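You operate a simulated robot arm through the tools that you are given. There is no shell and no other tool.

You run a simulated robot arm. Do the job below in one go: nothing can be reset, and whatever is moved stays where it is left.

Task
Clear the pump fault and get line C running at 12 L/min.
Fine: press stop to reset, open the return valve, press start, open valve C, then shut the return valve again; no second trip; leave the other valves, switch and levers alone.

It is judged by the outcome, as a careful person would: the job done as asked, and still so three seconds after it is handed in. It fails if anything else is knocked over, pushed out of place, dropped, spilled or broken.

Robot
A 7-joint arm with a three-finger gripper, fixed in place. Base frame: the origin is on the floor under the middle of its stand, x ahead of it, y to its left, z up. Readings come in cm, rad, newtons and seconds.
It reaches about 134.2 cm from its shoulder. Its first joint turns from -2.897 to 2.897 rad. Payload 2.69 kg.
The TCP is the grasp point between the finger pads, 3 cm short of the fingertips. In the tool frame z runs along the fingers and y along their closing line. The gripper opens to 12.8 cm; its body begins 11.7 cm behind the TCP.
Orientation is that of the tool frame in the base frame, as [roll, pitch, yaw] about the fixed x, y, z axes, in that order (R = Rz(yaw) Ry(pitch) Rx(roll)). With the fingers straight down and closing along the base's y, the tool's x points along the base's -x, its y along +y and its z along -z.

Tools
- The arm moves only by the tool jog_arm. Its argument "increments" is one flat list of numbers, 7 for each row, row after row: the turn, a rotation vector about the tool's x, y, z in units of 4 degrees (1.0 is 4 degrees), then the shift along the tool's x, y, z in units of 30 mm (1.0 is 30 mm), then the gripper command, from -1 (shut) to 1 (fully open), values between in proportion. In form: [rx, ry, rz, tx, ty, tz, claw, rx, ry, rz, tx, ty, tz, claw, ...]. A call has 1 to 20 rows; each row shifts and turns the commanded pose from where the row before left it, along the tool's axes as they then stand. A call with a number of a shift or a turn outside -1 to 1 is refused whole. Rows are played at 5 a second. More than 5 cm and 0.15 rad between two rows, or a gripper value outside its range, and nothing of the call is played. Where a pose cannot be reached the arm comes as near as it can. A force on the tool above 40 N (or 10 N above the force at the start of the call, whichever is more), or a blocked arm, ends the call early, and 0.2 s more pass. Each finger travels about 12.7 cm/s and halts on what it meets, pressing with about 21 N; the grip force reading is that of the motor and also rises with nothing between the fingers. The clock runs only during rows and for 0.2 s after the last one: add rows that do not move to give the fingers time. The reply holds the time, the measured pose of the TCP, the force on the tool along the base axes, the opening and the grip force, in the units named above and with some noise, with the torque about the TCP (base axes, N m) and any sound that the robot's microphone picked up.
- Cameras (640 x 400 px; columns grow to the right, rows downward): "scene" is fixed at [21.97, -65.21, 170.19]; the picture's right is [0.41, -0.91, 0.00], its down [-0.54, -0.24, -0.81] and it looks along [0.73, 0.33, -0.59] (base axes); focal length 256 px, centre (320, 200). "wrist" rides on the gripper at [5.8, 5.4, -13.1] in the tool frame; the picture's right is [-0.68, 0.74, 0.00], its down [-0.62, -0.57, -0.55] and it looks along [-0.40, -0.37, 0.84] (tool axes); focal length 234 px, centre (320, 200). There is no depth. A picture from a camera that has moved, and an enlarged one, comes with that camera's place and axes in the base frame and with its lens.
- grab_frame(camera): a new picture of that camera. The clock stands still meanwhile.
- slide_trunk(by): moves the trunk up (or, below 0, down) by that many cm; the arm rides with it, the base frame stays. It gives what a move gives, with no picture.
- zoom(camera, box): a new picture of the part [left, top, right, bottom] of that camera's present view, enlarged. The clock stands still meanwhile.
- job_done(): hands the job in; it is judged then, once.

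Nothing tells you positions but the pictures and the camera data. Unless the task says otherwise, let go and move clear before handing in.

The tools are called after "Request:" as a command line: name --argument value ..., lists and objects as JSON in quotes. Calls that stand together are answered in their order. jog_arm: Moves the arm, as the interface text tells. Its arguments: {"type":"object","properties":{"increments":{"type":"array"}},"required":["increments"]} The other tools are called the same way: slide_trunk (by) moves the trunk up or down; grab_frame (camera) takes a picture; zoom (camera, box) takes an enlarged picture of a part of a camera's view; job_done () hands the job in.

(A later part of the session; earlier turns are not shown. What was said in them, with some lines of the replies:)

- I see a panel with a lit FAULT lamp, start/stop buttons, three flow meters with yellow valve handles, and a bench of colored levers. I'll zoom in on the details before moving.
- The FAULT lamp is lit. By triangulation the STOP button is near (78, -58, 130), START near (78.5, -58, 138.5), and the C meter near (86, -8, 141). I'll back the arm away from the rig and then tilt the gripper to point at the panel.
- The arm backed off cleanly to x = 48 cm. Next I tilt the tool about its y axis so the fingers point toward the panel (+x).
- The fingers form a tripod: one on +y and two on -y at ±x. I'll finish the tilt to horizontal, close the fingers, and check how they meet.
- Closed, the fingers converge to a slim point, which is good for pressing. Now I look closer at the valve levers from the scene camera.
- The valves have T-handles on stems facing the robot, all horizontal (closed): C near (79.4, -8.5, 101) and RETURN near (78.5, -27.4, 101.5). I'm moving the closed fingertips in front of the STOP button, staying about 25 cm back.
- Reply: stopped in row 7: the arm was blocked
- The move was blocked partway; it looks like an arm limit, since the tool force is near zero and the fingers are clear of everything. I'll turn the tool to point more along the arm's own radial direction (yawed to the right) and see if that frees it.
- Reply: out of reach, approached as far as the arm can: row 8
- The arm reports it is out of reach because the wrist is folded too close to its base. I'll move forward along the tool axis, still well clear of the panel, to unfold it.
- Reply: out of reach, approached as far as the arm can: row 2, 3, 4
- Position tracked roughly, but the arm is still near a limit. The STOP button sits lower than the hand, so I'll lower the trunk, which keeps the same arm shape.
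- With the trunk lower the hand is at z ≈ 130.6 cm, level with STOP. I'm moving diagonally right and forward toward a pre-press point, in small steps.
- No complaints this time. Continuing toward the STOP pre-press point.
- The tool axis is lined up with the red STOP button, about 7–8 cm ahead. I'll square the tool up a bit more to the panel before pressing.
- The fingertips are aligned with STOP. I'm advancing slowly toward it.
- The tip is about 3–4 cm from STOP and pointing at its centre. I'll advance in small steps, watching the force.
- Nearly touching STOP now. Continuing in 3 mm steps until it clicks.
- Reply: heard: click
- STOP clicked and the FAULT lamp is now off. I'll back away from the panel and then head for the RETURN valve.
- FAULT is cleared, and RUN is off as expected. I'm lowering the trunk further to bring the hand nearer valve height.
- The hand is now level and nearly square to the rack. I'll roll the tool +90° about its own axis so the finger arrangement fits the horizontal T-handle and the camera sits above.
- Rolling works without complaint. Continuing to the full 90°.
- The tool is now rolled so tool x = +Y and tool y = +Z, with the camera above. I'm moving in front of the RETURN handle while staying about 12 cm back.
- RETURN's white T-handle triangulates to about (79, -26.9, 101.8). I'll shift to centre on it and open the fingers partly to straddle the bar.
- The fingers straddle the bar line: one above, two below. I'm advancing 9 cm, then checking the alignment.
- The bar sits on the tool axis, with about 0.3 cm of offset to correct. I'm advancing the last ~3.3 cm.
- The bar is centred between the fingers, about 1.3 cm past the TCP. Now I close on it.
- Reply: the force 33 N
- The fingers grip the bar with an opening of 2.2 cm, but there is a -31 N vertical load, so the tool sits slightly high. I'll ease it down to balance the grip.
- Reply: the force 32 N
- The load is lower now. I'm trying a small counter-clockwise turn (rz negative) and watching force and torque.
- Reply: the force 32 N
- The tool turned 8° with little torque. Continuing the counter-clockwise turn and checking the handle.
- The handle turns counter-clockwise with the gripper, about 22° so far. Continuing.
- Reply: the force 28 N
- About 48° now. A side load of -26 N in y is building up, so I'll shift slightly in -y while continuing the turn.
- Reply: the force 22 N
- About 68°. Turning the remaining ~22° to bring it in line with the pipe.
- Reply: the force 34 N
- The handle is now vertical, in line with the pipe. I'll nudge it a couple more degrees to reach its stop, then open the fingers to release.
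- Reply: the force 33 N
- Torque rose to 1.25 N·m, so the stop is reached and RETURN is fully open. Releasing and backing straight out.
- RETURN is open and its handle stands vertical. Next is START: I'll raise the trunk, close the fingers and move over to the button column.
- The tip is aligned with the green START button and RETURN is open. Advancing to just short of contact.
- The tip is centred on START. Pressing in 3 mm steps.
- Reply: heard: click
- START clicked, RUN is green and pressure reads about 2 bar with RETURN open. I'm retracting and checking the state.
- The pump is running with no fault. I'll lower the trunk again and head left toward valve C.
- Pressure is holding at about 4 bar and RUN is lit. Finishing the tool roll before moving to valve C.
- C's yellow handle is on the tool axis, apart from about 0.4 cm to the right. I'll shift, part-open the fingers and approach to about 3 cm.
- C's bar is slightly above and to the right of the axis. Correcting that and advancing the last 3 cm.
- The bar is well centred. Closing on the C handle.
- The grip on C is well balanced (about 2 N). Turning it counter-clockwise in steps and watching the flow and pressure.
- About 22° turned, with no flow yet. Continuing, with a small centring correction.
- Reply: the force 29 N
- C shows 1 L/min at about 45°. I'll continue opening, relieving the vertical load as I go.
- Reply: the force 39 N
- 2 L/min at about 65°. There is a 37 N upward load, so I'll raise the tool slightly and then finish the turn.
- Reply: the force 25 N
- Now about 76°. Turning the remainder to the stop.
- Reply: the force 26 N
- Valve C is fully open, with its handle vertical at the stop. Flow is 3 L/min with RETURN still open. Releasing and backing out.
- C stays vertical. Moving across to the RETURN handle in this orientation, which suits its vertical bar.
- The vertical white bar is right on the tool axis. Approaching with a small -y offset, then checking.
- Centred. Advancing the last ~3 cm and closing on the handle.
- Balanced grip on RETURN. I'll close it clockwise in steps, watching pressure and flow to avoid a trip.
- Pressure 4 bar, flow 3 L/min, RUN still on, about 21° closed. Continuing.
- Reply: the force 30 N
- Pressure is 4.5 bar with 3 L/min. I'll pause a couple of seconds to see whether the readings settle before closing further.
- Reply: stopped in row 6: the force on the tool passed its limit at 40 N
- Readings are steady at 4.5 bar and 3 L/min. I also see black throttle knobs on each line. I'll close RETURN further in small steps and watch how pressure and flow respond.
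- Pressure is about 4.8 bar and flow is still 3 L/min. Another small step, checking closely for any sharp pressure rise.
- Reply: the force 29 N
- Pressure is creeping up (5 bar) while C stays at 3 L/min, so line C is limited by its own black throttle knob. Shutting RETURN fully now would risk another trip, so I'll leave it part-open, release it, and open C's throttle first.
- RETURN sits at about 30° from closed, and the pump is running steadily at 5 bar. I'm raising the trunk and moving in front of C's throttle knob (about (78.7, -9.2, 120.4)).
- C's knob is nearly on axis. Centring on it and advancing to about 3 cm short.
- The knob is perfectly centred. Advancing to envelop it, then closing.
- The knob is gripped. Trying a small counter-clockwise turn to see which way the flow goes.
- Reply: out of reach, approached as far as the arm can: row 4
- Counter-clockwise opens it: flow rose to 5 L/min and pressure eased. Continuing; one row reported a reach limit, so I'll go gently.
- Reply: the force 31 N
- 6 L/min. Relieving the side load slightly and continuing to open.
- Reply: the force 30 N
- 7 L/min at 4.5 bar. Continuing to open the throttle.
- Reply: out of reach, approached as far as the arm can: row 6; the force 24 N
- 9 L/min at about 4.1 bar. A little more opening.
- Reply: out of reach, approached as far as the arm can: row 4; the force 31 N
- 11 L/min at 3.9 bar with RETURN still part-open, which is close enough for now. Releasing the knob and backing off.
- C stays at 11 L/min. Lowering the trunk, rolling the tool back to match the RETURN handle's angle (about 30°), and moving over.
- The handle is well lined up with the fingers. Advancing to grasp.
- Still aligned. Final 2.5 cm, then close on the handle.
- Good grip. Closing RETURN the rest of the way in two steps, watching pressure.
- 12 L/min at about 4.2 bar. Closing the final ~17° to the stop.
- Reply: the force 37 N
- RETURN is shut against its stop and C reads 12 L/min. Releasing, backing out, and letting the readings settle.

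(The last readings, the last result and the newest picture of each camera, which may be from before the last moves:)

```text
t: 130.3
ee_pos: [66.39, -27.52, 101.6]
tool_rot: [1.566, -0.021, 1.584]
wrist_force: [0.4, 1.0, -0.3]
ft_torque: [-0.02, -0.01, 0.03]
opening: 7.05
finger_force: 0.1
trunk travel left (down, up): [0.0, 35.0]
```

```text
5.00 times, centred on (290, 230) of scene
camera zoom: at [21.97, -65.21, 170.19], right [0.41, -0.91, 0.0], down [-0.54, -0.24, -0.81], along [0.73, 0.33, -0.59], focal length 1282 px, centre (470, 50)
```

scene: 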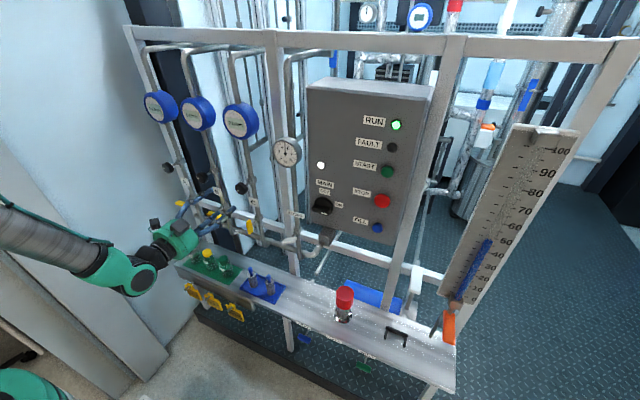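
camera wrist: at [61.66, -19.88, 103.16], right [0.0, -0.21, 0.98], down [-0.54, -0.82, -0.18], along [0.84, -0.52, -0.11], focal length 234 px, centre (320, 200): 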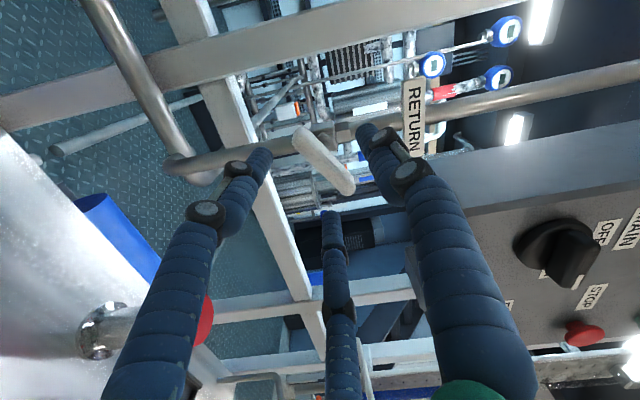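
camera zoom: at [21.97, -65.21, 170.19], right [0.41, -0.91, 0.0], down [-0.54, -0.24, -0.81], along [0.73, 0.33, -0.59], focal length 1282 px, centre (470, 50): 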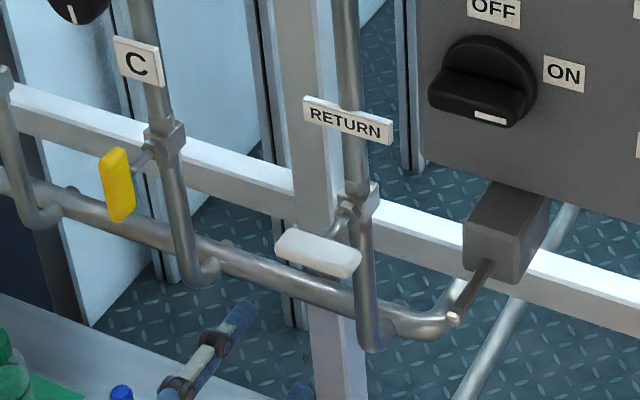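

Line C holds at 12 L/min and about 4.7 bar, RETURN is horizontal (shut), RUN is lit and FAULT is off. I'll back the hand further clear, wait a few seconds, and confirm.

Request:
jog_arm --increments '[0, 0, 0, 0, 0, -0.7, 0.1, 0, 0, 0, 0, 0, -0.7, 0.1, 0, 0, 0, 0, 0, -0.7, 0.1, 0, 0, 0, 0, 0, 0, 0.1, 0, 0, 0, 0, 0, 0, 0.1, 0, 0, 0, 0, 0, 0, 0.1, 0, 0, 0, 0, 0, 0, 0.1, 0, 0, 0, 0, 0, 0, 0.1, 0, 0, 0, 0, 0, 0, 0.1, 0, 0, 0, 0, 0, 0, 0.1, 0, 0, 0, 0, 0, 0, 0.1, 0, 0, 0, 0, 0, 0, 0.1, 0, 0, 0, 0, 0, 0, 0.1, 0, 0, 0, 0, 0, 0, 0.1, 0, 0, 0, 0, 0, 0, 0.1, 0, 0, 0, 0, 0, 0, 0.1, 0, 0, 0, 0, 0, 0, 0.1, 0, 0, 0, 0, 0, 0, 0.1, 0, 0, 0, 0, 0, 0, 0.1]'

Request:
zoom --camera "scene" --box '[200, 90, 320, 170]'

Request:
grab_frame --camera "scene"

Request:
zoom --camera "scene" --box '[150, 80, 430, 270]'

```text
t: 134.3
ee_pos: [60.02, -27.51, 101.7]
tool_rot: [1.567, -0.022, 1.586]
wrist_force: [-0.2, -0.3, 1.0]
ft_torque: [-0.06, 0.0, -0.02]
opening: 7.03
finger_force: 0.1
trunk travel left (down, up): [0.0, 35.0]
```

```text
5.00 times, centred on (260, 130) of scene
camera zoom: at [21.97, -65.21, 170.19], right [0.41, -0.91, 0.0], down [-0.54, -0.24, -0.81], along [0.73, 0.33, -0.59], focal length 1282 px, centre (620, 550)
```

zoom: 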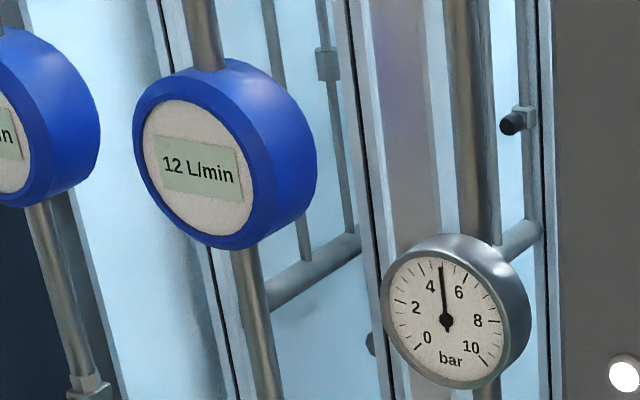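

```text
taken
```

scene: 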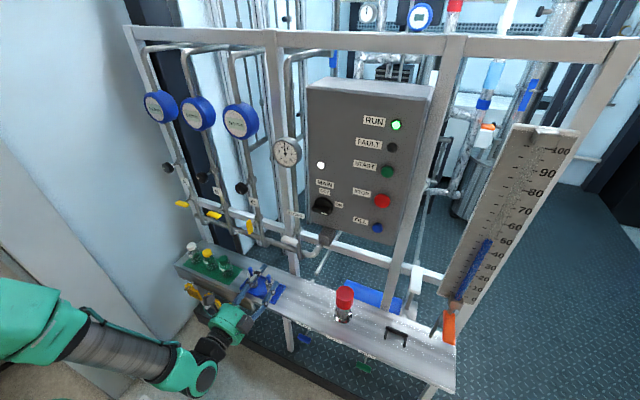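

```text
2.11 times, centred on (290, 175) of scene
camera zoom: at [21.97, -65.21, 170.19], right [0.41, -0.91, 0.0], down [-0.54, -0.24, -0.81], along [0.73, 0.33, -0.59], focal length 540 px, centre (383, 253)
```

zoom: 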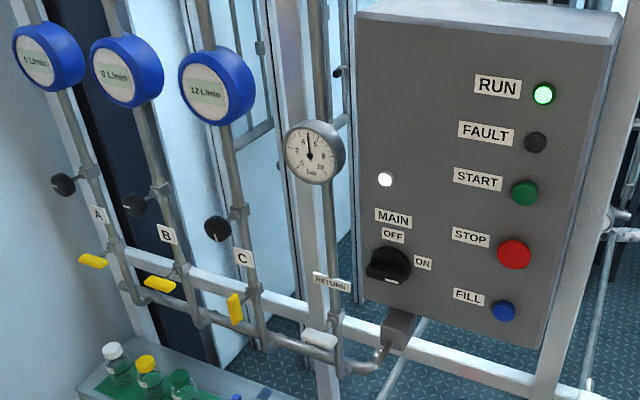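

Six seconds after shutting RETURN, line C still reads 12 L/min at about 4.7 bar. RUN is lit, FAULT is off, A and B are shut and reading 0, and the hand is clear with nothing disturbed. Handing in.

Request:
job_done

```text
The job is handed in.
```

The pump fault is cleared and line C is running steadily at 12 L/min, at about 4.7 bar. The RUN lamp is lit, FAULT is off, and the pump did not trip again.

I pressed STOP to reset, opened the return valve, pressed START, opened valve C fully, and shut the return valve to its stop.

- **Throttle knob on line C:** I turned the black knob counter-clockwise, which your steps didn't mention. With valve C fully open, the line only reached 3 L/min. Pressure was rising as I closed the return valve, so shutting it fully risked another trip.
- **Order of steps:** I left the return valve about a third open while I set the knob, then shut it.
- **Accuracy:** the meter only shows whole numbers. From how it moved with pressure, I estimate the actual flow is slightly above 12, around 12.2 to 12.5 L/min.

I left the other valves, the main switch and the levers alone. The arm has let go and is clear of the rig, and nothing was knocked or moved.
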